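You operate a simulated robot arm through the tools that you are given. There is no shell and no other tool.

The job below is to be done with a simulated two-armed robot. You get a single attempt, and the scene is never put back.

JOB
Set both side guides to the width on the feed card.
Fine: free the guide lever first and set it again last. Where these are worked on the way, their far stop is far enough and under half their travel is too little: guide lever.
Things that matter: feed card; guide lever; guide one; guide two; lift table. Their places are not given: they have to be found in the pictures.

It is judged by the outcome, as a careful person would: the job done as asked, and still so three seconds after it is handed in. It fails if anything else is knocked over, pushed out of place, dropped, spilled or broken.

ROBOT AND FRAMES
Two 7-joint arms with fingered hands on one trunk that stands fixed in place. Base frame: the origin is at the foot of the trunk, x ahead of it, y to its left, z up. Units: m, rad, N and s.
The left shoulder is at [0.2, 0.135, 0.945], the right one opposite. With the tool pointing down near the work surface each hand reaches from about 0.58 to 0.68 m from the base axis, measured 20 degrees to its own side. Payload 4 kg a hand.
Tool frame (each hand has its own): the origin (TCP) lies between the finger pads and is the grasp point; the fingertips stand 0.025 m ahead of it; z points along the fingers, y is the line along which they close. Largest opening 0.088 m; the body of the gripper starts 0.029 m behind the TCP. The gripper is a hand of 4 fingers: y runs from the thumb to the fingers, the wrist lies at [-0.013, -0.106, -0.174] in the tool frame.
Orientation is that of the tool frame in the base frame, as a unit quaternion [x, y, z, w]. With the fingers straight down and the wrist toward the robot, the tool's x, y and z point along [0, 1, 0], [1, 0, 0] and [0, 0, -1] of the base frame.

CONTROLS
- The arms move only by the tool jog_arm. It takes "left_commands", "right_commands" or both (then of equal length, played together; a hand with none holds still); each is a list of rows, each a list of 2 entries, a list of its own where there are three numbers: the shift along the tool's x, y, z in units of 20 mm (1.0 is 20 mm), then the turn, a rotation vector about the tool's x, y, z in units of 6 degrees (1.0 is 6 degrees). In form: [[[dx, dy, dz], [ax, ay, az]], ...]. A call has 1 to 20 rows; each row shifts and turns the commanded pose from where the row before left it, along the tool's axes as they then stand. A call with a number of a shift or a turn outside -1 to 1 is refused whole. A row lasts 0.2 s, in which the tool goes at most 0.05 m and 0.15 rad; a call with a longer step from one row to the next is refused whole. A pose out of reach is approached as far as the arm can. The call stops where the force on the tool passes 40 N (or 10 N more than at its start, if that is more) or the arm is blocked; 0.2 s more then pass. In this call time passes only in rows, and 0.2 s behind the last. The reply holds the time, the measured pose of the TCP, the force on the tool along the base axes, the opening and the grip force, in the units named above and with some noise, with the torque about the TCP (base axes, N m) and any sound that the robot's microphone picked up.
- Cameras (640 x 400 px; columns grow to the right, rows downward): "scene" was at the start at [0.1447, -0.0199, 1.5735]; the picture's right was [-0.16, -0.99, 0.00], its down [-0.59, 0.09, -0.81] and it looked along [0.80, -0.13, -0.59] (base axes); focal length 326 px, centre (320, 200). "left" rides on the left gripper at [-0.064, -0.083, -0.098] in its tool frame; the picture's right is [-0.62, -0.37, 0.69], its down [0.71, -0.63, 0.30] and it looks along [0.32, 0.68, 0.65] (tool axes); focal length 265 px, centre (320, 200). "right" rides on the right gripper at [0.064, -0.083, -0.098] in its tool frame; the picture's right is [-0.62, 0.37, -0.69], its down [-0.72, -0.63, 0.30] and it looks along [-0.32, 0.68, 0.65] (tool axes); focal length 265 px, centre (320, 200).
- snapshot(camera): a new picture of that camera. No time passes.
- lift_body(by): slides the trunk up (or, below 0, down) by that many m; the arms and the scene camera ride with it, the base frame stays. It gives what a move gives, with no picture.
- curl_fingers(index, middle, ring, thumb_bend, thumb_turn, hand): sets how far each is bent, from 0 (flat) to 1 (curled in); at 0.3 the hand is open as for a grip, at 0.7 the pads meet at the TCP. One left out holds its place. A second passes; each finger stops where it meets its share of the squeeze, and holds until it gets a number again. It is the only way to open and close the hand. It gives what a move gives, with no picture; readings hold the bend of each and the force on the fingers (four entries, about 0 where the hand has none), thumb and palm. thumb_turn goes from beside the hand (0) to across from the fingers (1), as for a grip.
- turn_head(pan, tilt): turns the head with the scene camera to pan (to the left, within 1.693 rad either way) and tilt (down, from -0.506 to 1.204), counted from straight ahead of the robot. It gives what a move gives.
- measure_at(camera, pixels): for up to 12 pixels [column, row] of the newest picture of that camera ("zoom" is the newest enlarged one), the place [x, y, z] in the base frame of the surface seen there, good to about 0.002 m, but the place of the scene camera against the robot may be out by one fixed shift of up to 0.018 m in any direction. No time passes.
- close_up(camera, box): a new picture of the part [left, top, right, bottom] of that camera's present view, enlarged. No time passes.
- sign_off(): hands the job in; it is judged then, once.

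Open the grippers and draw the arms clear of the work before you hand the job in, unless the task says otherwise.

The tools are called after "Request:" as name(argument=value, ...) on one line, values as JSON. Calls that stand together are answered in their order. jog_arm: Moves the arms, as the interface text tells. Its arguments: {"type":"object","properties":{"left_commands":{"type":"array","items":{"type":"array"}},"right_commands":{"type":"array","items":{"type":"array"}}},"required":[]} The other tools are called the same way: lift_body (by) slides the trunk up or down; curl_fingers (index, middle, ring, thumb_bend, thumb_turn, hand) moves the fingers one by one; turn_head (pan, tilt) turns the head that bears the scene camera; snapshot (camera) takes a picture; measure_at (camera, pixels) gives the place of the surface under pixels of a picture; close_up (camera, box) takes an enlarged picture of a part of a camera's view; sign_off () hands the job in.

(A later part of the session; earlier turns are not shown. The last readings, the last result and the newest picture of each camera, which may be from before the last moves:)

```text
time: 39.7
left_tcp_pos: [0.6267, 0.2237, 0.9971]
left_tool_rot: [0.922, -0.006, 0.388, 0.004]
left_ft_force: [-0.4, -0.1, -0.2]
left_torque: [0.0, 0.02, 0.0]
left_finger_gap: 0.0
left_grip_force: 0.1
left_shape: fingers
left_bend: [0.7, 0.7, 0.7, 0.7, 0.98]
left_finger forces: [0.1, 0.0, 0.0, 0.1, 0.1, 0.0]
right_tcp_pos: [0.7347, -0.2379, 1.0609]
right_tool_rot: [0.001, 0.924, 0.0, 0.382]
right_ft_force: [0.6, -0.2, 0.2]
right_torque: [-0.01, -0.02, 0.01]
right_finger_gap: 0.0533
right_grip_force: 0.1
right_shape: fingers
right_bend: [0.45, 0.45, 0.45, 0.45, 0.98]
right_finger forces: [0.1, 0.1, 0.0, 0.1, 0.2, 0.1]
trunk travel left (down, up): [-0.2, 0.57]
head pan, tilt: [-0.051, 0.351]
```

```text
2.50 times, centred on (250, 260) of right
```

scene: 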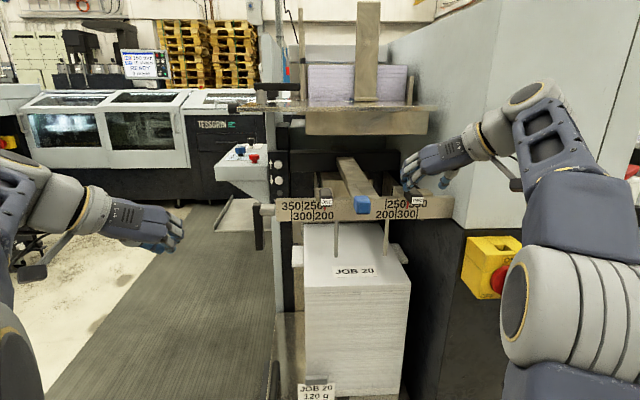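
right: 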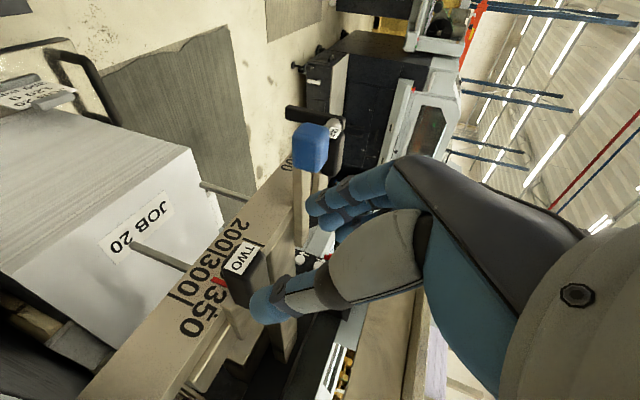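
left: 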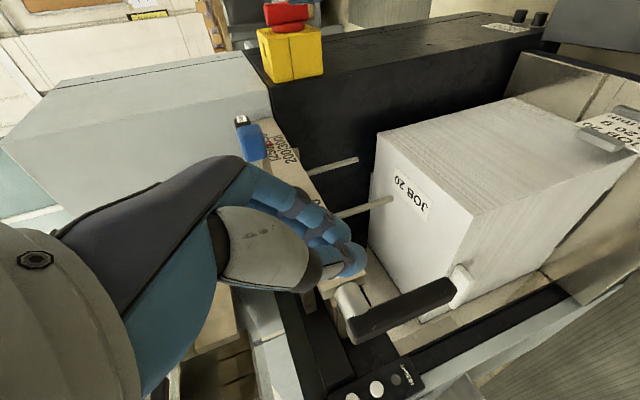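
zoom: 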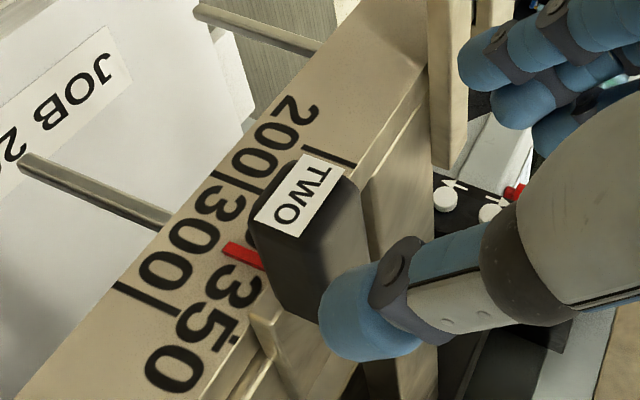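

The handle lies at y≈-0.229…-0.255 with its pointer at -0.242. I advance the right hand so the handle stands between thumb and fingers.

Request:
jog_arm(right_commands=[[[0.03, -0.1, 0.7], [0, 0, 0]], [[0.03, -0.1, 0.7], [0, 0, 0]], [[0.03, 0, 0.7], [0, 0, 0]], [[0.03, 0, 0.7], [0, 0, 0]], [[0.03, 0, 0.6], [0, 0, 0]], [[0, 0, 0.5], [0, 0, 0]]])

Request:
close_up(camera="scene", box=[360, 140, 520, 240])

Request:
snapshot(camera="right")

```text
time: 41.1
left_tcp_pos: [0.6274, 0.2229, 0.9966]
left_tool_rot: [0.922, -0.005, 0.388, 0.003]
left_ft_force: [-0.7, 0.7, -0.1]
left_torque: [0.02, 0.01, 0.02]
left_finger_gap: 0.0
left_grip_force: 0.0
left_shape: fingers
left_bend: [0.7, 0.7, 0.7, 0.7, 0.98]
left_finger forces: [0.1, 0.1, 0.0, 0.1, 0.0, 0.0]
right_tcp_pos: [0.7851, -0.2433, 1.0036]
right_tool_rot: [0.0, 0.924, -0.001, 0.383]
right_ft_force: [-0.1, 0.1, -0.2]
right_torque: [0.01, -0.01, 0.0]
right_finger_gap: 0.053
right_grip_force: 0.1
right_shape: fingers
right_bend: [0.45, 0.45, 0.45, 0.45, 0.98]
right_finger forces: [0.0, 0.0, 0.0, 0.0, 0.0, 0.1]
trunk travel left (down, up): [-0.2, 0.57]
head pan, tilt: [-0.051, 0.351]
```

```text
4.00 times, centred on (440, 190) of scene
```

zoom: 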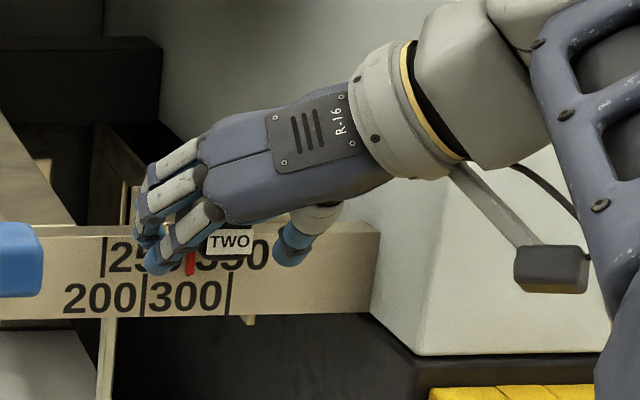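

```text
taken
```

right: 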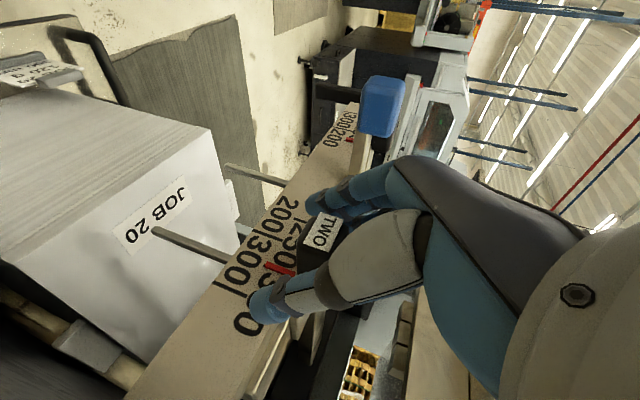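

The TWO handle stands between thumb and fingers. I close the right hand on it.

Request:
curl_fingers(hand="right", index=0.66, middle=0.66, ring=0.66, thumb_bend=0.68)

Request:
snapshot(camera="right")

Request:
close_up(camera="scene", box=[360, 140, 520, 240])

```text
time: 42.1
left_tcp_pos: [0.6275, 0.2234, 0.9955]
left_tool_rot: [0.922, -0.005, 0.387, 0.004]
left_ft_force: [-0.5, -0.5, -0.2]
left_torque: [-0.01, 0.01, -0.02]
left_finger_gap: 0.0
left_grip_force: 0.1
left_shape: fingers
left_bend: [0.7, 0.7, 0.7, 0.7, 0.98]
left_finger forces: [0.1, 0.0, 0.0, 0.0, 0.1, 0.0]
right_tcp_pos: [0.7844, -0.2433, 1.0046]
right_tool_rot: [0.0, 0.924, 0.0, 0.382]
right_ft_force: [2.5, 3.1, -2.4]
right_torque: [-0.07, 0.02, 0.08]
right_finger_gap: 0.0171
right_grip_force: 7.2
right_shape: fingers
right_bend: [0.62, 0.62, 0.61, 0.61, 0.97]
right_finger forces: [2.7, 3.3, 3.2, 0.0, 5.4, 0.1]
trunk travel left (down, up): [-0.2, 0.57]
head pan, tilt: [-0.051, 0.351]
```

```text
taken
```

right: 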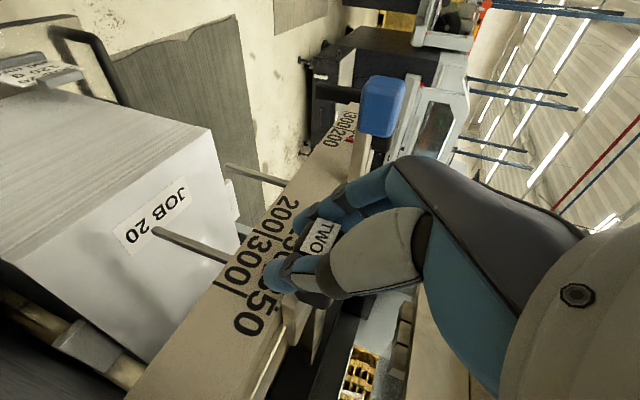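

```text
4.00 times, centred on (440, 190) of scene
```

zoom: 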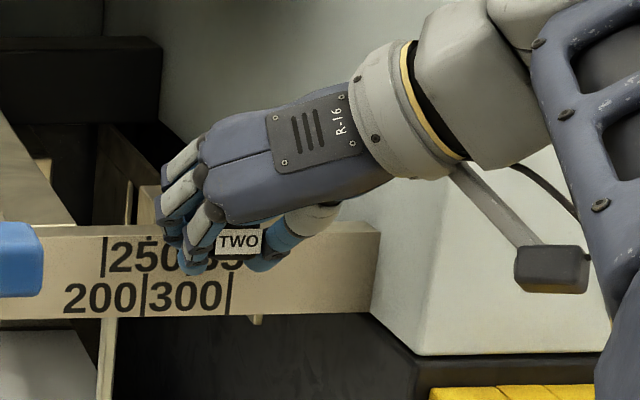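

Gripping already drew the TWO label about 4 mm to the right (zoom 207→217), so the guides slide freely now. I slide it 16 mm further to the right and check.

Request:
jog_arm(right_commands=[[[0, -0.2, 0], [0, 0, 0]], [[0, -0.2, 0], [0, 0, 0]], [[0, -0.2, 0], [0, 0, 0]], [[0, -0.2, 0], [0, 0, 0]]])

Request:
close_up(camera="scene", box=[380, 170, 460, 220])

Request:
snapshot(camera="right")

Request:
close_up(camera="right", box=[200, 180, 380, 340])

```text
time: 43.1
left_tcp_pos: [0.6267, 0.224, 0.9956]
left_tool_rot: [0.922, -0.005, 0.387, 0.004]
left_ft_force: [0.8, 0.5, 0.0]
left_torque: [0.01, 0.0, 0.0]
left_finger_gap: 0.0
left_grip_force: 0.2
left_shape: fingers
left_bend: [0.7, 0.7, 0.7, 0.7, 0.98]
left_finger forces: [0.0, 0.0, 0.1, 0.0, 0.1, 0.1]
right_tcp_pos: [0.7865, -0.262, 1.0042]
right_tool_rot: [0.001, 0.924, 0.0, 0.382]
right_ft_force: [-1.7, 3.9, 2.5]
right_torque: [-0.05, -0.03, 0.12]
right_finger_gap: 0.0167
right_grip_force: 7.2
right_shape: fingers
right_bend: [0.63, 0.62, 0.62, 0.61, 0.97]
right_finger forces: [2.2, 3.4, 3.0, 0.0, 5.5, 0.1]
trunk travel left (down, up): [-0.2, 0.57]
head pan, tilt: [-0.051, 0.351]
```

```text
8.00 times, centred on (420, 195) of scene
```

zoom: 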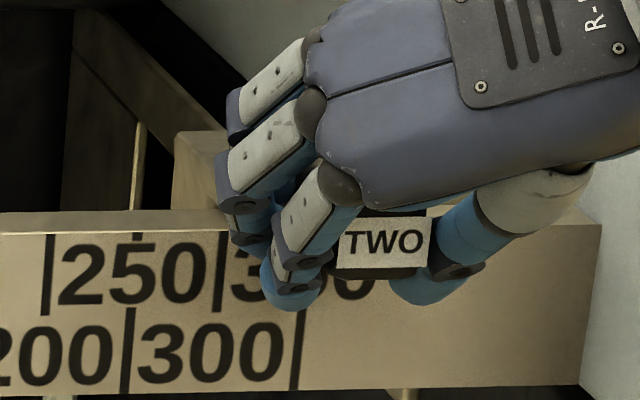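

```text
taken
```

right: 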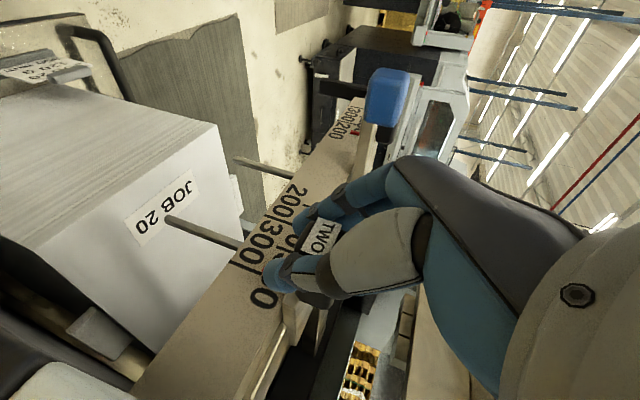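

```text
2.50 times, centred on (290, 260) of right
```

zoom: 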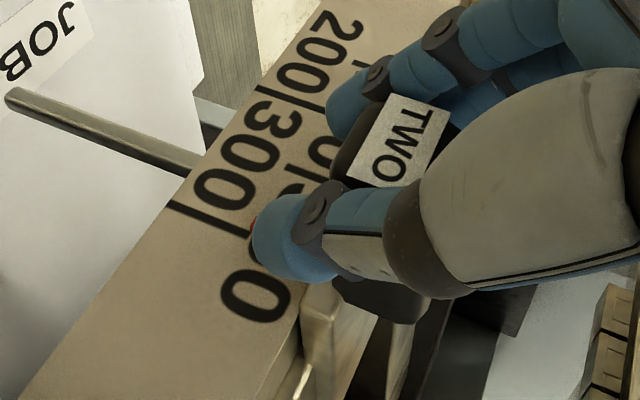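

The TWO label has moved about 84 zoom pixels (≈23 mm). A bit of the red pointer shows at zoom (255,222) beside the thumb; I measure it and the 350 tick.

Request:
measure_at(camera="zoom", pixels=[[254, 222], [255, 216], [175, 206], [205, 220], [235, 233], [275, 95], [400, 140], [385, 290]])

Request:
close_up(camera="right", box=[230, 240, 290, 300])

```text
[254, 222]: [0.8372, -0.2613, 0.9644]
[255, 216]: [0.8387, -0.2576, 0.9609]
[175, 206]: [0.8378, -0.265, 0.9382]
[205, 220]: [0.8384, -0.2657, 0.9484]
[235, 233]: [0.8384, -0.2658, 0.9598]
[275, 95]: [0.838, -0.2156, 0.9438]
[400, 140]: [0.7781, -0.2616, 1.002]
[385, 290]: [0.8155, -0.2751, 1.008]
```

```text
6.67 times, centred on (260, 270) of right
```

zoom: 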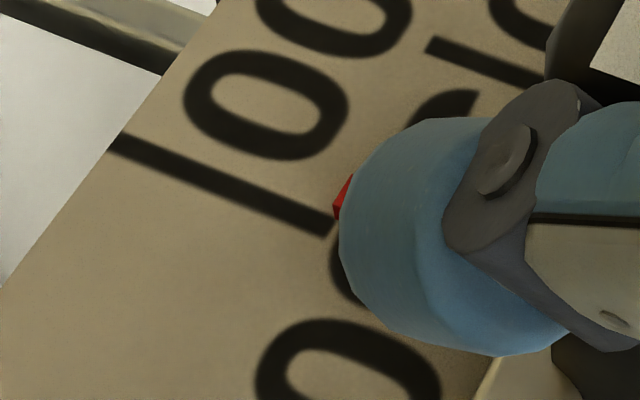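

The 350 tick is at y=-0.2655 and the pointer about 2 mm short of it. I slide 2 mm more, then open the hand slightly and look at the pointer unobstructed.

Request:
jog_arm(right_commands=[[[0, -0.1, 0], [0, 0, 0]]])

Request:
curl_fingers(hand="right", index=0.45, middle=0.45, ring=0.45, thumb_bend=0.45)

Request:
snapshot(camera="right")

Request:
close_up(camera="right", box=[230, 220, 330, 310])

Request:
close_up(camera="scene", box=[380, 170, 460, 220])

```text
time: 43.5
left_tcp_pos: [0.6266, 0.2233, 0.9964]
left_tool_rot: [0.922, -0.005, 0.388, 0.003]
left_ft_force: [-0.1, 0.6, 0.3]
left_torque: [-0.02, -0.01, -0.01]
left_finger_gap: 0.0
left_grip_force: 0.2
left_shape: fingers
left_bend: [0.7, 0.7, 0.7, 0.7, 0.98]
left_finger forces: [0.0, 0.1, 0.0, 0.0, 0.1, 0.0]
right_tcp_pos: [0.787, -0.2627, 1.0046]
right_tool_rot: [0.0, 0.924, 0.0, 0.383]
right_ft_force: [-5.8, 3.1, 3.8]
right_torque: [-0.04, -0.01, 0.19]
right_finger_gap: 0.0162
right_grip_force: 7.2
right_shape: fingers
right_bend: [0.63, 0.62, 0.61, 0.62, 0.97]
right_finger forces: [2.0, 3.8, 3.3, 0.0, 5.5, 0.0]
trunk travel left (down, up): [-0.2, 0.57]
head pan, tilt: [-0.051, 0.351]
```

```text
time: 44.5
left_tcp_pos: [0.6276, 0.2227, 0.9968]
left_tool_rot: [0.922, -0.005, 0.388, 0.004]
left_ft_force: [0.1, -0.1, -1.1]
left_torque: [-0.01, 0.01, -0.04]
left_finger_gap: 0.0
left_grip_force: 0.0
left_shape: fingers
left_bend: [0.7, 0.7, 0.7, 0.7, 0.98]
left_finger forces: [0.0, 0.0, 0.1, 0.0, 0.1, 0.0]
right_tcp_pos: [0.7878, -0.2629, 1.0027]
right_tool_rot: [0.001, 0.924, 0.0, 0.382]
right_ft_force: [-0.5, 0.4, -1.0]
right_torque: [0.02, 0.01, -0.03]
right_finger_gap: 0.0525
right_grip_force: 0.1
right_shape: fingers
right_bend: [0.45, 0.45, 0.45, 0.45, 0.97]
right_finger forces: [0.0, 0.1, 0.0, 0.0, 0.0, 0.0]
trunk travel left (down, up): [-0.2, 0.57]
head pan, tilt: [-0.051, 0.351]
```

```text
taken
```

right: 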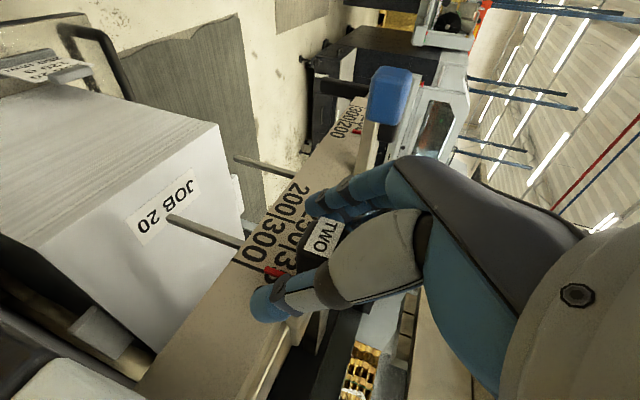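

```text
4.44 times, centred on (280, 265) of right
```

zoom: 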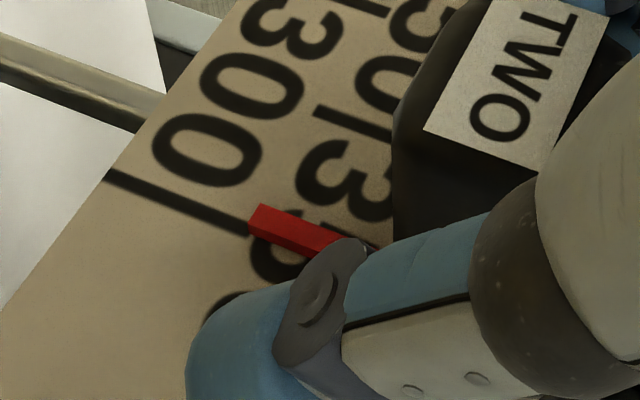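

```text
8.00 times, centred on (420, 195) of scene
```

zoom: 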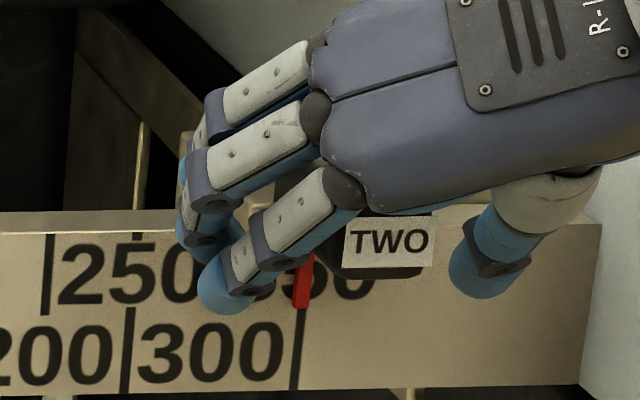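

Unobstructed, the red pointer of TWO lines up with the 350 tick (scene zoom: pointer foot about (300,305), tick top (303,312)). I measure both for a number.

Request:
measure_at(camera="zoom", pixels=[[306, 265], [303, 280], [299, 300], [303, 320], [299, 350], [296, 380], [131, 350]])

Request:
measure_at(camera="right", pixels=[[266, 270], [268, 269], [272, 271], [276, 273], [250, 263], [255, 265], [242, 259]])

```text
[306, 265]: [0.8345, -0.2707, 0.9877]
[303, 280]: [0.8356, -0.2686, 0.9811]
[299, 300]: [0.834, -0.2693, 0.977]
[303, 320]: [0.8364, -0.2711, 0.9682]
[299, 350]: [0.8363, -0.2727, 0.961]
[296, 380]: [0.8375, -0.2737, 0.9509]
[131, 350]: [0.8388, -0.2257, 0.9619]
```

```text
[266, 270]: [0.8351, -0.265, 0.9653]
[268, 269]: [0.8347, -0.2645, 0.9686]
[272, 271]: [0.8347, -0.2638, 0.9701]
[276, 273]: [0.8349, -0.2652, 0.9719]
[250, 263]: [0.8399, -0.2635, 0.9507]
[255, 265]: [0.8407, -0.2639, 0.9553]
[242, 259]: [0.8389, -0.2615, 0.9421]
```

TWO is within about 1–2 mm of the tick. I enlarge further to judge the remaining offset.

Request:
close_up(camera="scene", box=[404, 196, 432, 222])

Request:
close_up(camera="right", box=[240, 245, 300, 290])

```text
15.38 times, centred on (418, 209) of scene
```

zoom: 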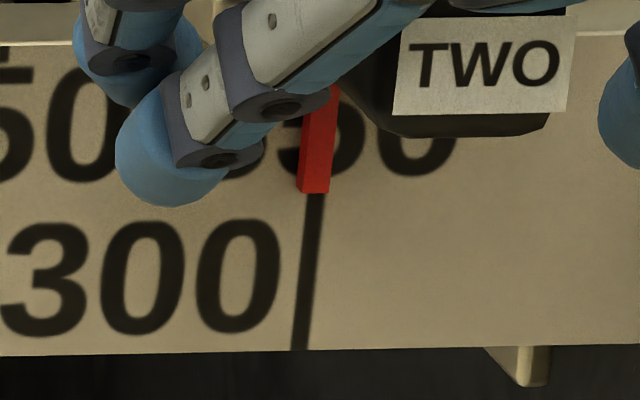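

```text
8.89 times, centred on (270, 268) of right
```

zoom: 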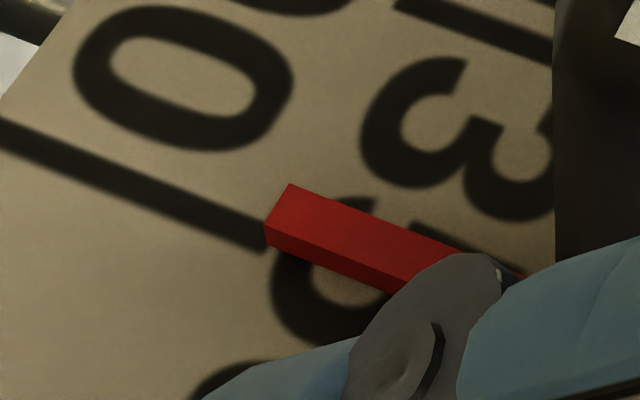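

TWO's pointer base is roughly 1 mm short of the tick's middle. I shift the hand 1 mm further right and pinch once more to nudge it, then open again.

Request:
jog_arm(right_commands=[[[0, -0.05, 0], [0, 0, 0]]])

Request:
curl_fingers(hand="right", index=0.66, middle=0.66, ring=0.66, thumb_bend=0.68)

Request:
curl_fingers(hand="right", index=0.42, middle=0.42, ring=0.42, thumb_bend=0.42)

Request:
snapshot(camera="right")

Request:
close_up(camera="right", box=[240, 245, 300, 290])

Request:
close_up(camera="scene", box=[404, 196, 432, 222])

```text
time: 44.9
left_tcp_pos: [0.6272, 0.224, 0.9969]
left_tool_rot: [0.922, -0.005, 0.388, 0.004]
left_ft_force: [-0.2, -0.1, 0.1]
left_torque: [0.01, 0.03, 0.01]
left_finger_gap: 0.0002
left_grip_force: 0.0
left_shape: fingers
left_bend: [0.7, 0.7, 0.7, 0.7, 0.98]
left_finger forces: [0.0, 0.0, 0.0, 0.0, 0.1, 0.0]
right_tcp_pos: [0.7886, -0.263, 1.0028]
right_tool_rot: [0.0, 0.924, -0.001, 0.383]
right_ft_force: [0.1, 0.3, -0.5]
right_torque: [0.0, 0.03, 0.02]
right_finger_gap: 0.0521
right_grip_force: 0.0
right_shape: fingers
right_bend: [0.45, 0.45, 0.45, 0.45, 0.97]
right_finger forces: [0.0, 0.1, 0.0, 0.0, 0.0, 0.1]
trunk travel left (down, up): [-0.2, 0.57]
head pan, tilt: [-0.051, 0.351]
```

```text
time: 45.9
left_tcp_pos: [0.6275, 0.2232, 0.9963]
left_tool_rot: [0.922, -0.005, 0.388, 0.004]
left_ft_force: [0.1, 0.0, 0.0]
left_torque: [-0.01, 0.02, -0.01]
left_finger_gap: 0.0
left_grip_force: 0.0
left_shape: fingers
left_bend: [0.7, 0.7, 0.7, 0.7, 0.98]
left_finger forces: [0.0, 0.0, 0.0, 0.0, 0.1, 0.0]
right_tcp_pos: [0.7876, -0.2638, 1.0017]
right_tool_rot: [-0.001, 0.924, 0.0, 0.382]
right_ft_force: [0.5, 3.4, -0.4]
right_torque: [-0.03, -0.01, 0.17]
right_finger_gap: 0.0156
right_grip_force: 7.2
right_shape: fingers
right_bend: [0.63, 0.62, 0.62, 0.61, 0.97]
right_finger forces: [1.9, 3.5, 3.2, 0.0, 5.5, 0.0]
trunk travel left (down, up): [-0.2, 0.57]
head pan, tilt: [-0.051, 0.351]
```

```text
time: 46.9
left_tcp_pos: [0.6283, 0.2239, 0.9968]
left_tool_rot: [0.922, -0.004, 0.387, 0.004]
left_ft_force: [0.0, 0.8, -0.1]
left_torque: [-0.03, 0.03, 0.0]
left_finger_gap: 0.0
left_grip_force: 0.1
left_shape: fingers
left_bend: [0.7, 0.7, 0.7, 0.7, 0.98]
left_finger forces: [0.1, 0.0, 0.0, 0.1, 0.0, 0.0]
right_tcp_pos: [0.7876, -0.263, 1.0029]
right_tool_rot: [0.001, 0.924, 0.0, 0.382]
right_ft_force: [-0.7, -0.1, -0.2]
right_torque: [0.01, -0.03, 0.0]
right_finger_gap: 0.0587
right_grip_force: 0.0
right_shape: fingers
right_bend: [0.42, 0.42, 0.42, 0.42, 0.97]
right_finger forces: [0.0, 0.0, 0.1, 0.0, 0.0, 0.0]
trunk travel left (down, up): [-0.2, 0.57]
head pan, tilt: [-0.051, 0.351]
```

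```text
taken
```

right: 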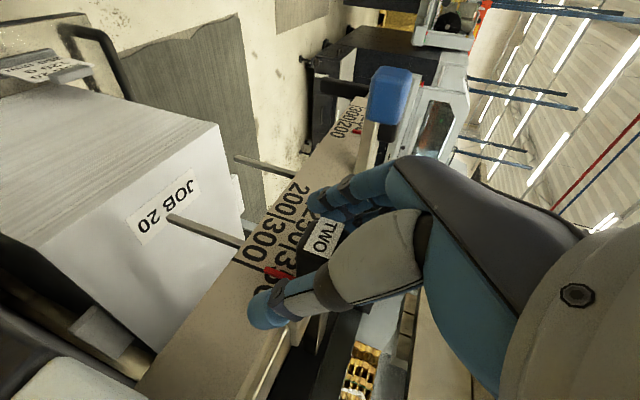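

```text
8.89 times, centred on (270, 268) of right
```

zoom: 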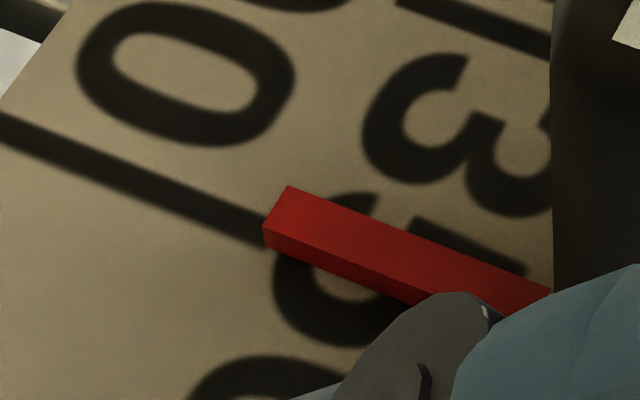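

```text
15.38 times, centred on (418, 209) of scene
```

zoom: 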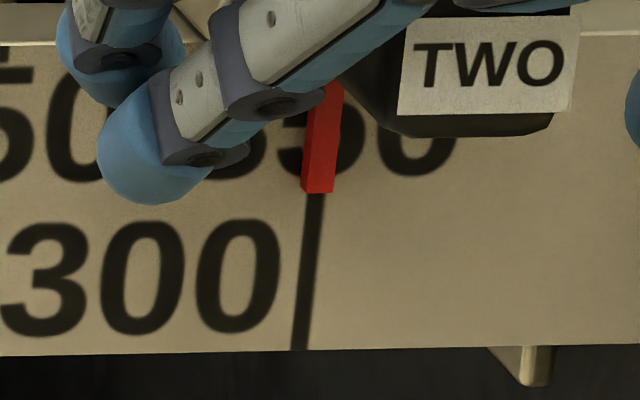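

TWO now sits on 350 within a few tenths of a millimetre. Before working near the blue handle with the thumb I measure the thumb's outline relative to the tool point in the present picture.

Request:
snapshot(camera="scene")

Request:
close_up(camera="scene", box=[390, 160, 470, 210])

Request:
measure_at(camera="zoom", pixels=[[430, 340], [400, 310], [420, 300], [440, 260], [470, 270], [500, 240], [510, 280], [480, 220], [450, 330], [380, 340]])

```text
taken
```

scene: 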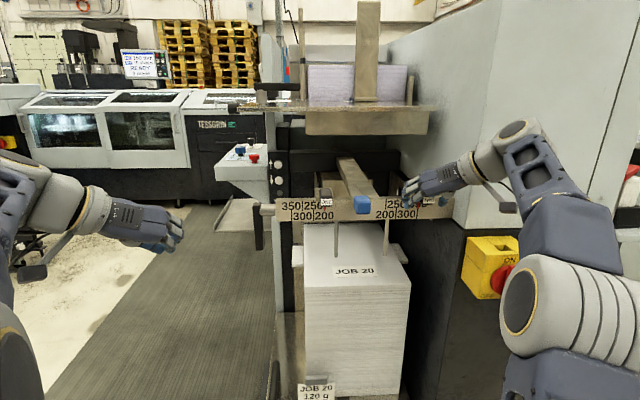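

```text
8.00 times, centred on (430, 185) of scene
```

zoom: 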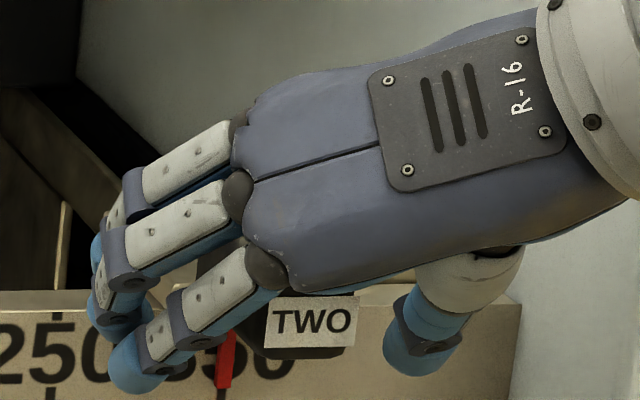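

```text
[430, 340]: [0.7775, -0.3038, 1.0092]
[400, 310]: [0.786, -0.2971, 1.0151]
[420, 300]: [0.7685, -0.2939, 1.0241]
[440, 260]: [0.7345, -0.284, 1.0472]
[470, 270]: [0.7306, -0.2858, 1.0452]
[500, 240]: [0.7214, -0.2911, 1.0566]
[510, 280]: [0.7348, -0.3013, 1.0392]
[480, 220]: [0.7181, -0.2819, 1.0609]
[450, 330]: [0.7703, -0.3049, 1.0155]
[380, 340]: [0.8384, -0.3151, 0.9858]
```

The thumb stays within about 48 mm of the tool point sideways, so it fits the gap between ONE and the blue handle. I back the right hand off, carry it over to in front of ONE and look.

Request:
jog_arm(right_commands=[[[0, 0, -0.8], [0, 0, 0]], [[0, 0, -0.95], [0, 0, 0]], [[0, 0, -0.95], [0, 0, 0]], [[0, 0, -0.95], [0, 0, 0]], [[0, 0, -0.95], [0, 0, 0]], [[0, 0, -0.95], [0, 0, 0]], [[0, 0, -0.95], [0, 0, 0]], [[0, 0.98, 0], [0, 0, 0]], [[0, 0.98, 0], [0, 0, 0]], [[0, 0.98, 0], [0, 0, 0]], [[0, 0.98, 0], [0, 0, 0]], [[0, 0.98, 0], [0, 0, 0]], [[0, 0.98, 0], [0, 0, 0]], [[0, 0.98, 0], [0, 0, 0]], [[0, 0.98, 0], [0, 0, 0]], [[0, 0.98, 0], [0, 0, 0]], [[0, 0.98, 0], [0, 0, 0]], [[0, 0.98, 0], [0, 0, 0]]])

Request:
snapshot(camera="scene")

Request:
snapshot(camera="right")

```text
time: 50.7
left_tcp_pos: [0.6267, 0.2234, 0.9955]
left_tool_rot: [0.922, -0.005, 0.387, 0.005]
left_ft_force: [-1.1, 0.5, -0.7]
left_torque: [0.01, 0.0, 0.02]
left_finger_gap: 0.0
left_grip_force: 0.1
left_shape: fingers
left_bend: [0.7, 0.7, 0.7, 0.7, 0.98]
left_finger forces: [0.0, 0.0, 0.1, 0.1, 0.1, 0.0]
right_tcp_pos: [0.6953, -0.0455, 1.0957]
right_tool_rot: [0.0, 0.924, -0.001, 0.382]
right_ft_force: [-0.4, -0.1, 0.8]
right_torque: [0.03, 0.02, 0.0]
right_finger_gap: 0.0589
right_grip_force: 0.1
right_shape: fingers
right_bend: [0.42, 0.42, 0.42, 0.42, 0.97]
right_finger forces: [0.0, 0.1, 0.1, 0.1, 0.0, 0.0]
trunk travel left (down, up): [-0.2, 0.57]
head pan, tilt: [-0.051, 0.351]
```

```text
taken
```

scene: 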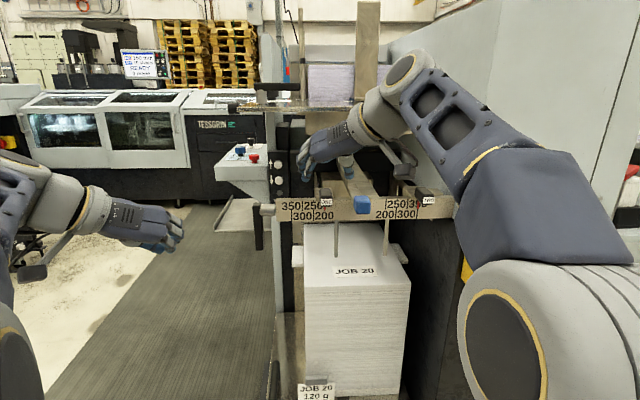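

```text
taken
```

right: 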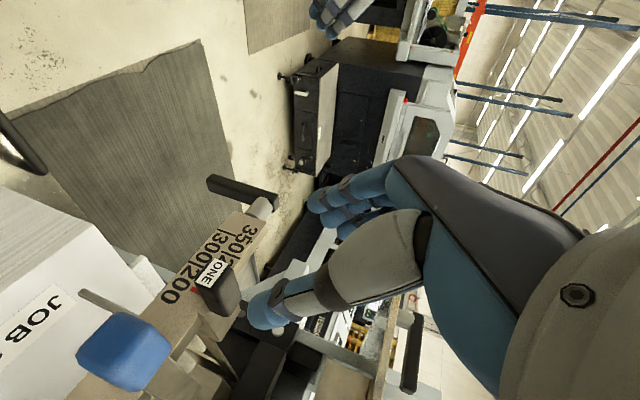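

The right hand is up before ONE, seen at (218,285) in the right picture with the blue handle at (125,350). I measure ONE, its pointer, the 350 tick and the blue handle there.

Request:
close_up(camera="right", box=[130, 190, 290, 350])

Request:
measure_at(camera="zoom", pixels=[[320, 200], [350, 250], [300, 240], [340, 285], [310, 290], [385, 235], [225, 245], [400, 70], [425, 95], [130, 330]])

Request:
measure_at(camera="right", pixels=[[125, 350], [145, 325], [110, 330], [150, 345], [85, 340]])

```text
2.50 times, centred on (210, 270) of right
```

zoom: 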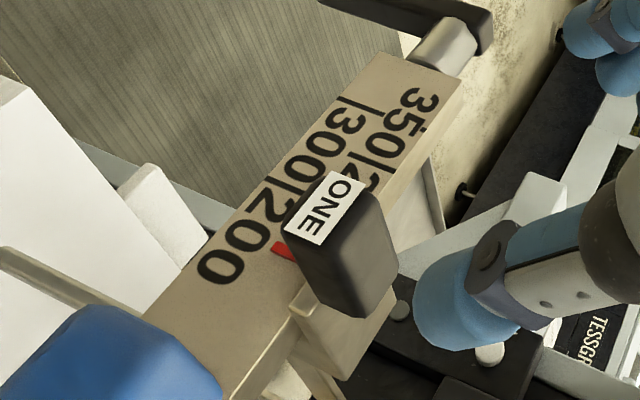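

```text
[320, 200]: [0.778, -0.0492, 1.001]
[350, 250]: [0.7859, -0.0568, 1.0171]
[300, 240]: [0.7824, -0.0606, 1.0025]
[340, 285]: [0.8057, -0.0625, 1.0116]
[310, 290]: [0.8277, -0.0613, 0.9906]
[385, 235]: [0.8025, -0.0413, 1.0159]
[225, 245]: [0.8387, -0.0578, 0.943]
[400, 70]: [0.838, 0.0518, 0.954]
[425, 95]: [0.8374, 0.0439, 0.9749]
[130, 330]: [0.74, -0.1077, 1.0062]
```

```text
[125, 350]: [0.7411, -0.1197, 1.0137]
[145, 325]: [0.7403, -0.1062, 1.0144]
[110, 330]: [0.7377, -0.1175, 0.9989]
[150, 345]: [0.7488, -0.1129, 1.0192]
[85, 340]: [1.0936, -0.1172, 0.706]
```

ONE's handle spans y≈-0.037…-0.0615 and the blue handle's near edge is at about -0.105. I advance along the approach line part way, then check the thumb's clearance.

Request:
jog_arm(right_commands=[[[0, -0.05, 0.8], [0, 0, 0]], [[0, 0, 0.8], [0, 0, 0]], [[0, 0, 0.8], [0, 0, 0]], [[0, 0, 0.8], [0, 0, 0]], [[0, 0, 0.8], [0, 0, 0]]])

Request:
snapshot(camera="right")

Request:
snapshot(camera="scene")

Request:
close_up(camera="scene", box=[270, 130, 430, 230])

```text
time: 51.9
left_tcp_pos: [0.6277, 0.2226, 0.9963]
left_tool_rot: [0.922, -0.004, 0.387, 0.005]
left_ft_force: [-0.2, 0.5, 0.5]
left_torque: [0.0, 0.02, 0.0]
left_finger_gap: 0.0
left_grip_force: 0.1
left_shape: fingers
left_bend: [0.7, 0.7, 0.7, 0.7, 0.98]
left_finger forces: [0.1, 0.0, 0.0, 0.0, 0.0, 0.0]
right_tcp_pos: [0.751, -0.0474, 1.0392]
right_tool_rot: [0.001, 0.924, -0.001, 0.382]
right_ft_force: [0.0, -0.4, 0.4]
right_torque: [0.03, 0.01, 0.02]
right_finger_gap: 0.0587
right_grip_force: 0.1
right_shape: fingers
right_bend: [0.42, 0.42, 0.42, 0.42, 0.97]
right_finger forces: [0.0, 0.0, 0.0, 0.0, 0.0, 0.1]
trunk travel left (down, up): [-0.2, 0.57]
head pan, tilt: [-0.051, 0.351]
```

```text
taken
```

right: 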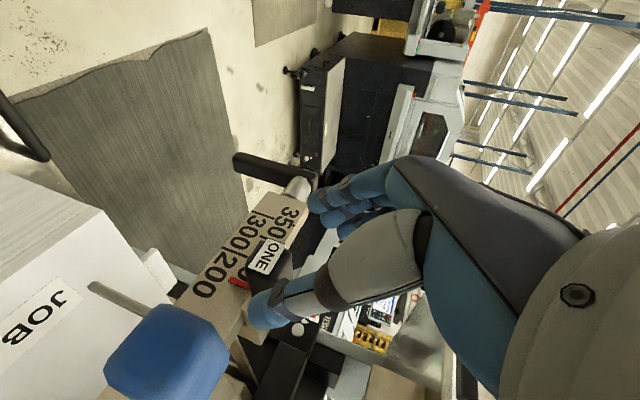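

```text
taken
```

scene: 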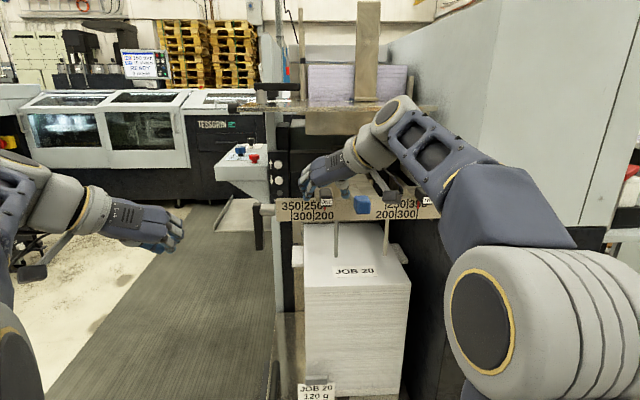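

```text
4.00 times, centred on (350, 180) of scene
```

zoom: 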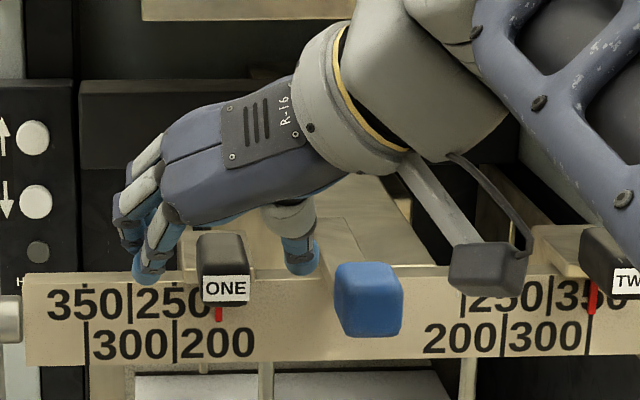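

The thumb (zoom (300,255)) is clear between ONE and the blue handle. I advance the rest of the way.

Request:
jog_arm(right_commands=[[[0, 0, 0.63], [0, 0, 0]], [[0, 0, 0.63], [0, 0, 0]], [[0, 0, 0.63], [0, 0, 0]], [[0, 0, 0.63], [0, 0, 0]]])

Request:
snapshot(camera="right")

Request:
close_up(camera="scene", box=[270, 130, 430, 230])

```text
time: 52.9
left_tcp_pos: [0.628, 0.2239, 0.9956]
left_tool_rot: [0.922, -0.005, 0.388, 0.004]
left_ft_force: [0.1, 0.4, 0.0]
left_torque: [0.0, -0.04, 0.02]
left_finger_gap: 0.0
left_grip_force: 0.1
left_shape: fingers
left_bend: [0.7, 0.7, 0.7, 0.7, 0.98]
left_finger forces: [0.1, 0.0, 0.1, 0.0, 0.1, 0.0]
right_tcp_pos: [0.7855, -0.0467, 1.002]
right_tool_rot: [0.0, 0.924, 0.0, 0.383]
right_ft_force: [-0.1, -0.3, 1.1]
right_torque: [-0.01, 0.0, 0.0]
right_finger_gap: 0.0589
right_grip_force: 0.1
right_shape: fingers
right_bend: [0.42, 0.42, 0.42, 0.42, 0.97]
right_finger forces: [0.1, 0.0, 0.0, 0.0, 0.0, 0.0]
trunk travel left (down, up): [-0.2, 0.57]
head pan, tilt: [-0.051, 0.351]
```

```text
taken
```

right: 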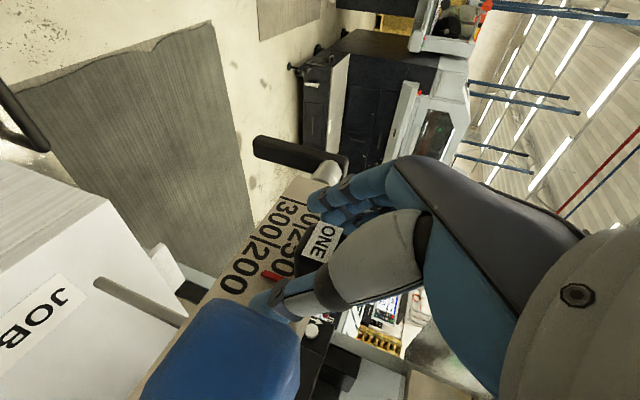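

```text
4.00 times, centred on (350, 180) of scene
```

zoom: 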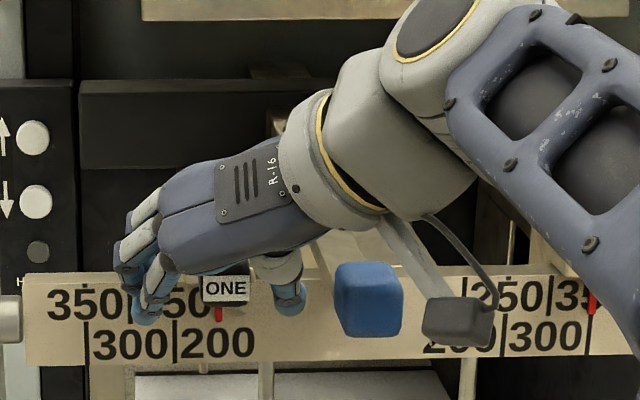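

ONE stands between thumb and fingers without contact. I close the right hand on it.

Request:
curl_fingers(hand="right", index=0.66, middle=0.66, ring=0.66, thumb_bend=0.68)

Request:
close_up(camera="scene", box=[270, 130, 430, 230])

```text
time: 53.9
left_tcp_pos: [0.6273, 0.224, 0.9959]
left_tool_rot: [0.922, -0.005, 0.388, 0.004]
left_ft_force: [-0.1, 0.2, 0.6]
left_torque: [0.0, 0.0, -0.01]
left_finger_gap: 0.0
left_grip_force: 0.0
left_shape: fingers
left_bend: [0.7, 0.7, 0.7, 0.7, 0.98]
left_finger forces: [0.0, 0.0, 0.0, 0.0, 0.0, 0.0]
right_tcp_pos: [0.7868, -0.0466, 1.0019]
right_tool_rot: [0.001, 0.924, 0.0, 0.382]
right_ft_force: [3.1, -1.5, -0.5]
right_torque: [-0.06, -0.01, 0.1]
right_finger_gap: 0.0161
right_grip_force: 6.5
right_shape: fingers
right_bend: [0.65, 0.63, 0.63, 0.6, 0.97]
right_finger forces: [1.0, 2.3, 2.0, 0.0, 6.9, 0.0]
trunk travel left (down, up): [-0.2, 0.57]
head pan, tilt: [-0.051, 0.351]
```

```text
4.00 times, centred on (350, 180) of scene
```

zoom: 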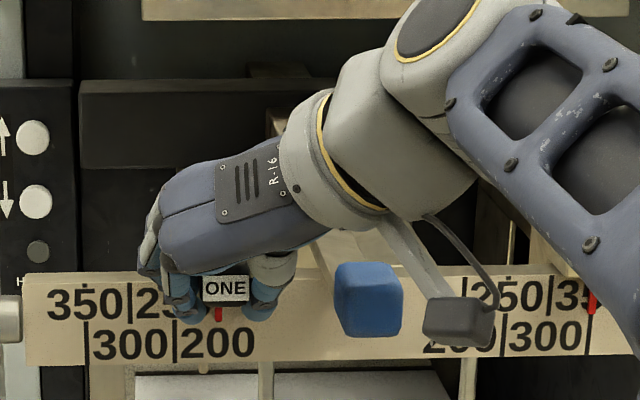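

The grip holds ONE at about 6.5 N with the pointer still at 200. I slide it 60 mm to the left in small steps.

Request:
jog_arm(right_commands=[[[0, 0.4, 0], [0, 0, 0]], [[0, 0.4, 0], [0, 0, 0]], [[0, 0.4, 0], [0, 0, 0]], [[0, 0.4, 0], [0, 0, 0]], [[0, 0.4, 0], [0, 0, 0]], [[0, 0.4, 0], [0, 0, 0]], [[0, 0.4, 0], [0, 0, 0]], [[0, 0.2, 0], [0, 0, 0]]])

Request:
snapshot(camera="right")

Request:
close_up(camera="scene", box=[250, 130, 410, 230])

```text
time: 55.7
left_tcp_pos: [0.6265, 0.2238, 0.997]
left_tool_rot: [0.922, -0.004, 0.388, 0.004]
left_ft_force: [-0.5, 0.0, 0.6]
left_torque: [-0.01, 0.0, -0.01]
left_finger_gap: 0.0
left_grip_force: 0.1
left_shape: fingers
left_bend: [0.7, 0.7, 0.7, 0.7, 0.98]
left_finger forces: [0.0, 0.0, 0.0, 0.0, 0.1, 0.0]
right_tcp_pos: [0.7874, 0.0119, 1.0022]
right_tool_rot: [0.001, 0.924, 0.0, 0.383]
right_ft_force: [-0.6, -3.0, -1.7]
right_torque: [-0.08, 0.03, 0.05]
right_finger_gap: 0.0165
right_grip_force: 6.0
right_shape: fingers
right_bend: [0.65, 0.63, 0.63, 0.6, 0.97]
right_finger forces: [0.8, 2.2, 1.8, 0.1, 7.3, 0.0]
trunk travel left (down, up): [-0.2, 0.57]
head pan, tilt: [-0.051, 0.351]
```

```text
taken
```

right: 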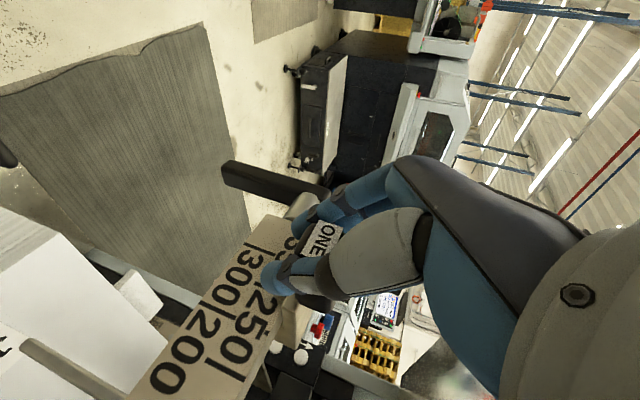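

```text
4.00 times, centred on (330, 180) of scene
```

zoom: 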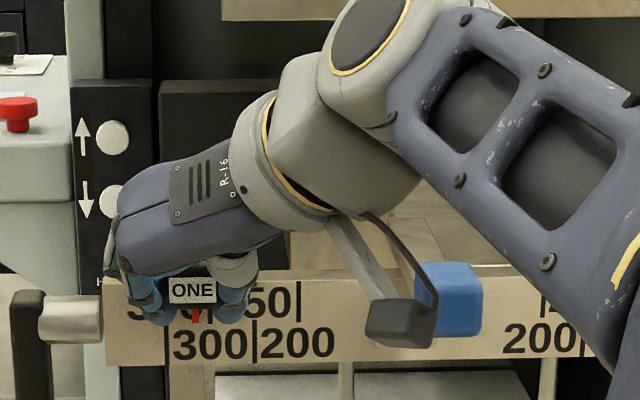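

The pointer of ONE is at zoom column 196 against the 350 tick at 167, about 16 mm to go. I slide 14.5 mm further and look closely.

Request:
jog_arm(right_commands=[[[0, 0.25, 0], [0, 0, 0]], [[0, 0.25, 0], [0, 0, 0]], [[0, 0.23, 0], [0, 0, 0]]])

Request:
snapshot(camera="right")

Request:
close_up(camera="right", box=[220, 200, 320, 300])

Request:
close_up(camera="scene", box=[280, 190, 310, 220])

```text
time: 56.5
left_tcp_pos: [0.6282, 0.2233, 0.9954]
left_tool_rot: [0.922, -0.005, 0.387, 0.004]
left_ft_force: [-0.8, 1.0, 0.0]
left_torque: [0.03, -0.02, 0.01]
left_finger_gap: 0.0
left_grip_force: 0.0
left_shape: fingers
left_bend: [0.7, 0.7, 0.7, 0.7, 0.98]
left_finger forces: [0.0, 0.0, 0.0, 0.0, 0.0, 0.0]
right_tcp_pos: [0.7868, 0.0274, 1.0029]
right_tool_rot: [0.001, 0.924, 0.0, 0.383]
right_ft_force: [2.7, -2.3, -2.4]
right_torque: [-0.03, 0.03, 0.07]
right_finger_gap: 0.0165
right_grip_force: 6.6
right_shape: fingers
right_bend: [0.65, 0.63, 0.63, 0.6, 0.97]
right_finger forces: [1.0, 2.2, 1.8, 0.0, 7.4, 0.0]
trunk travel left (down, up): [-0.2, 0.57]
head pan, tilt: [-0.051, 0.351]
```

```text
taken
```

right: 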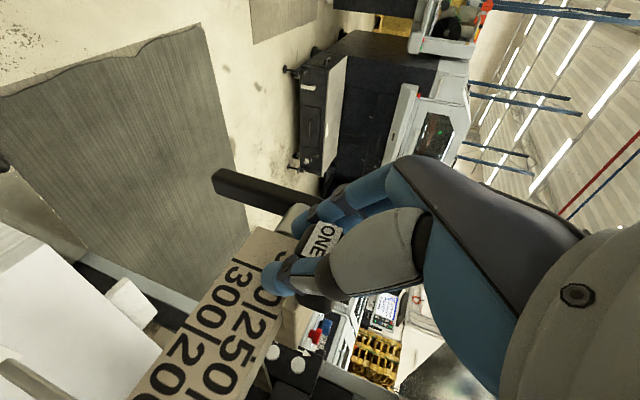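

```text
4.00 times, centred on (270, 250) of right
```

zoom: 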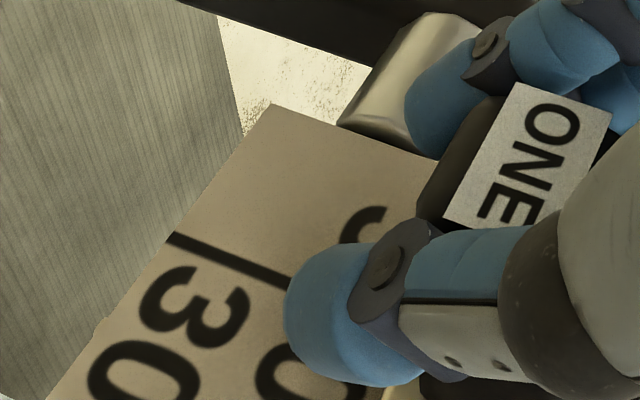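

```text
13.33 times, centred on (295, 205) of scene
```

zoom: 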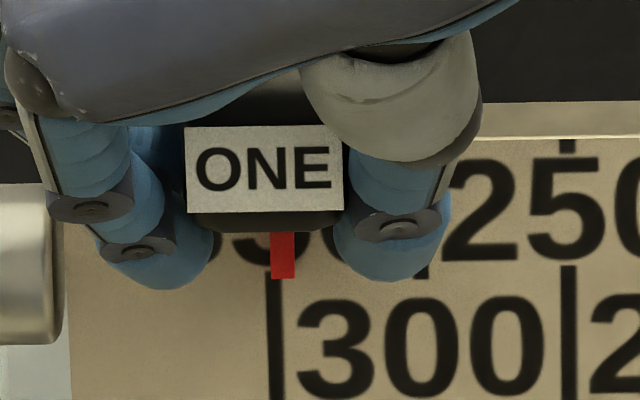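

The pointer of ONE is at 282 against the tick's middle at 275 (5.9 px per mm), about 1.3 mm short. I slide 1.4 mm further and open the hand.

Request:
jog_arm(right_commands=[[[0, 0.07, 0], [0, 0, 0]]])

Request:
close_up(camera="scene", box=[280, 190, 310, 220])

```text
time: 56.9
left_tcp_pos: [0.6278, 0.2225, 0.9962]
left_tool_rot: [0.922, -0.005, 0.387, 0.003]
left_ft_force: [1.1, 0.8, -0.5]
left_torque: [0.01, 0.0, 0.01]
left_finger_gap: 0.0
left_grip_force: 0.1
left_shape: fingers
left_bend: [0.7, 0.7, 0.7, 0.7, 0.98]
left_finger forces: [0.0, 0.1, 0.1, 0.0, 0.0, 0.0]
right_tcp_pos: [0.787, 0.0284, 1.0029]
right_tool_rot: [0.0, 0.924, -0.001, 0.381]
right_ft_force: [1.2, -2.0, -3.2]
right_torque: [-0.05, 0.05, 0.06]
right_finger_gap: 0.0161
right_grip_force: 6.0
right_shape: fingers
right_bend: [0.65, 0.63, 0.63, 0.6, 0.97]
right_finger forces: [1.1, 2.2, 1.8, 0.0, 7.6, 0.1]
trunk travel left (down, up): [-0.2, 0.57]
head pan, tilt: [-0.051, 0.351]
```

```text
13.33 times, centred on (295, 205) of scene
```

zoom: 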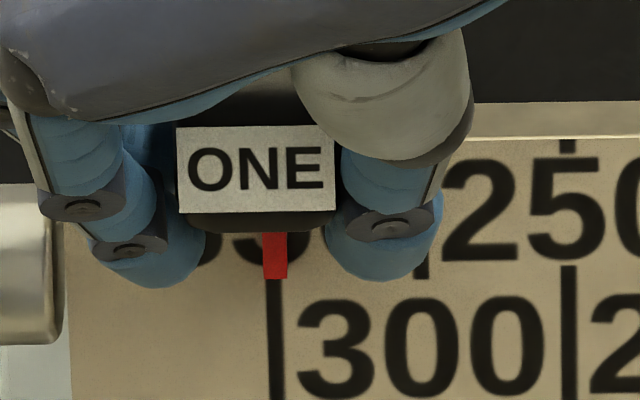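

The pointer is now centred on the 350 tick (275 on 275). I open the right hand evenly and check that the guide stays.

Request:
curl_fingers(hand="right", index=0.42, middle=0.42, ring=0.42, thumb_bend=0.42)

Request:
close_up(camera="scene", box=[280, 190, 310, 220])

Request:
close_up(camera="scene", box=[250, 130, 410, 230])

```text
time: 57.9
left_tcp_pos: [0.6277, 0.2232, 0.9968]
left_tool_rot: [0.922, -0.004, 0.388, 0.004]
left_ft_force: [0.2, 0.0, 0.1]
left_torque: [0.03, 0.0, 0.0]
left_finger_gap: 0.0
left_grip_force: 0.1
left_shape: fingers
left_bend: [0.7, 0.7, 0.7, 0.7, 0.98]
left_finger forces: [0.1, 0.0, 0.0, 0.0, 0.0, 0.1]
right_tcp_pos: [0.7869, 0.0282, 1.0035]
right_tool_rot: [0.001, 0.924, 0.0, 0.382]
right_ft_force: [0.3, 0.4, -0.4]
right_torque: [-0.04, 0.02, 0.03]
right_finger_gap: 0.0589
right_grip_force: 0.0
right_shape: fingers
right_bend: [0.42, 0.42, 0.42, 0.42, 0.97]
right_finger forces: [0.1, 0.0, 0.1, 0.1, 0.0, 0.1]
trunk travel left (down, up): [-0.2, 0.57]
head pan, tilt: [-0.051, 0.351]
```

```text
13.33 times, centred on (295, 205) of scene
```

zoom: 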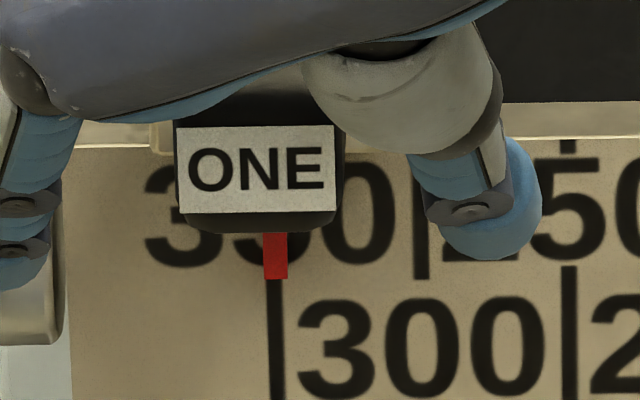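

```text
4.00 times, centred on (330, 180) of scene
```

zoom: 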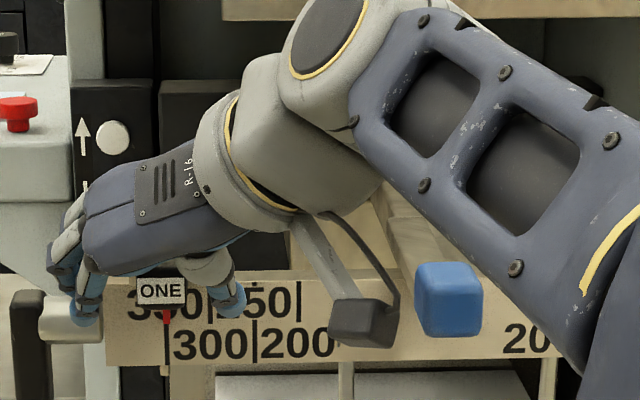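

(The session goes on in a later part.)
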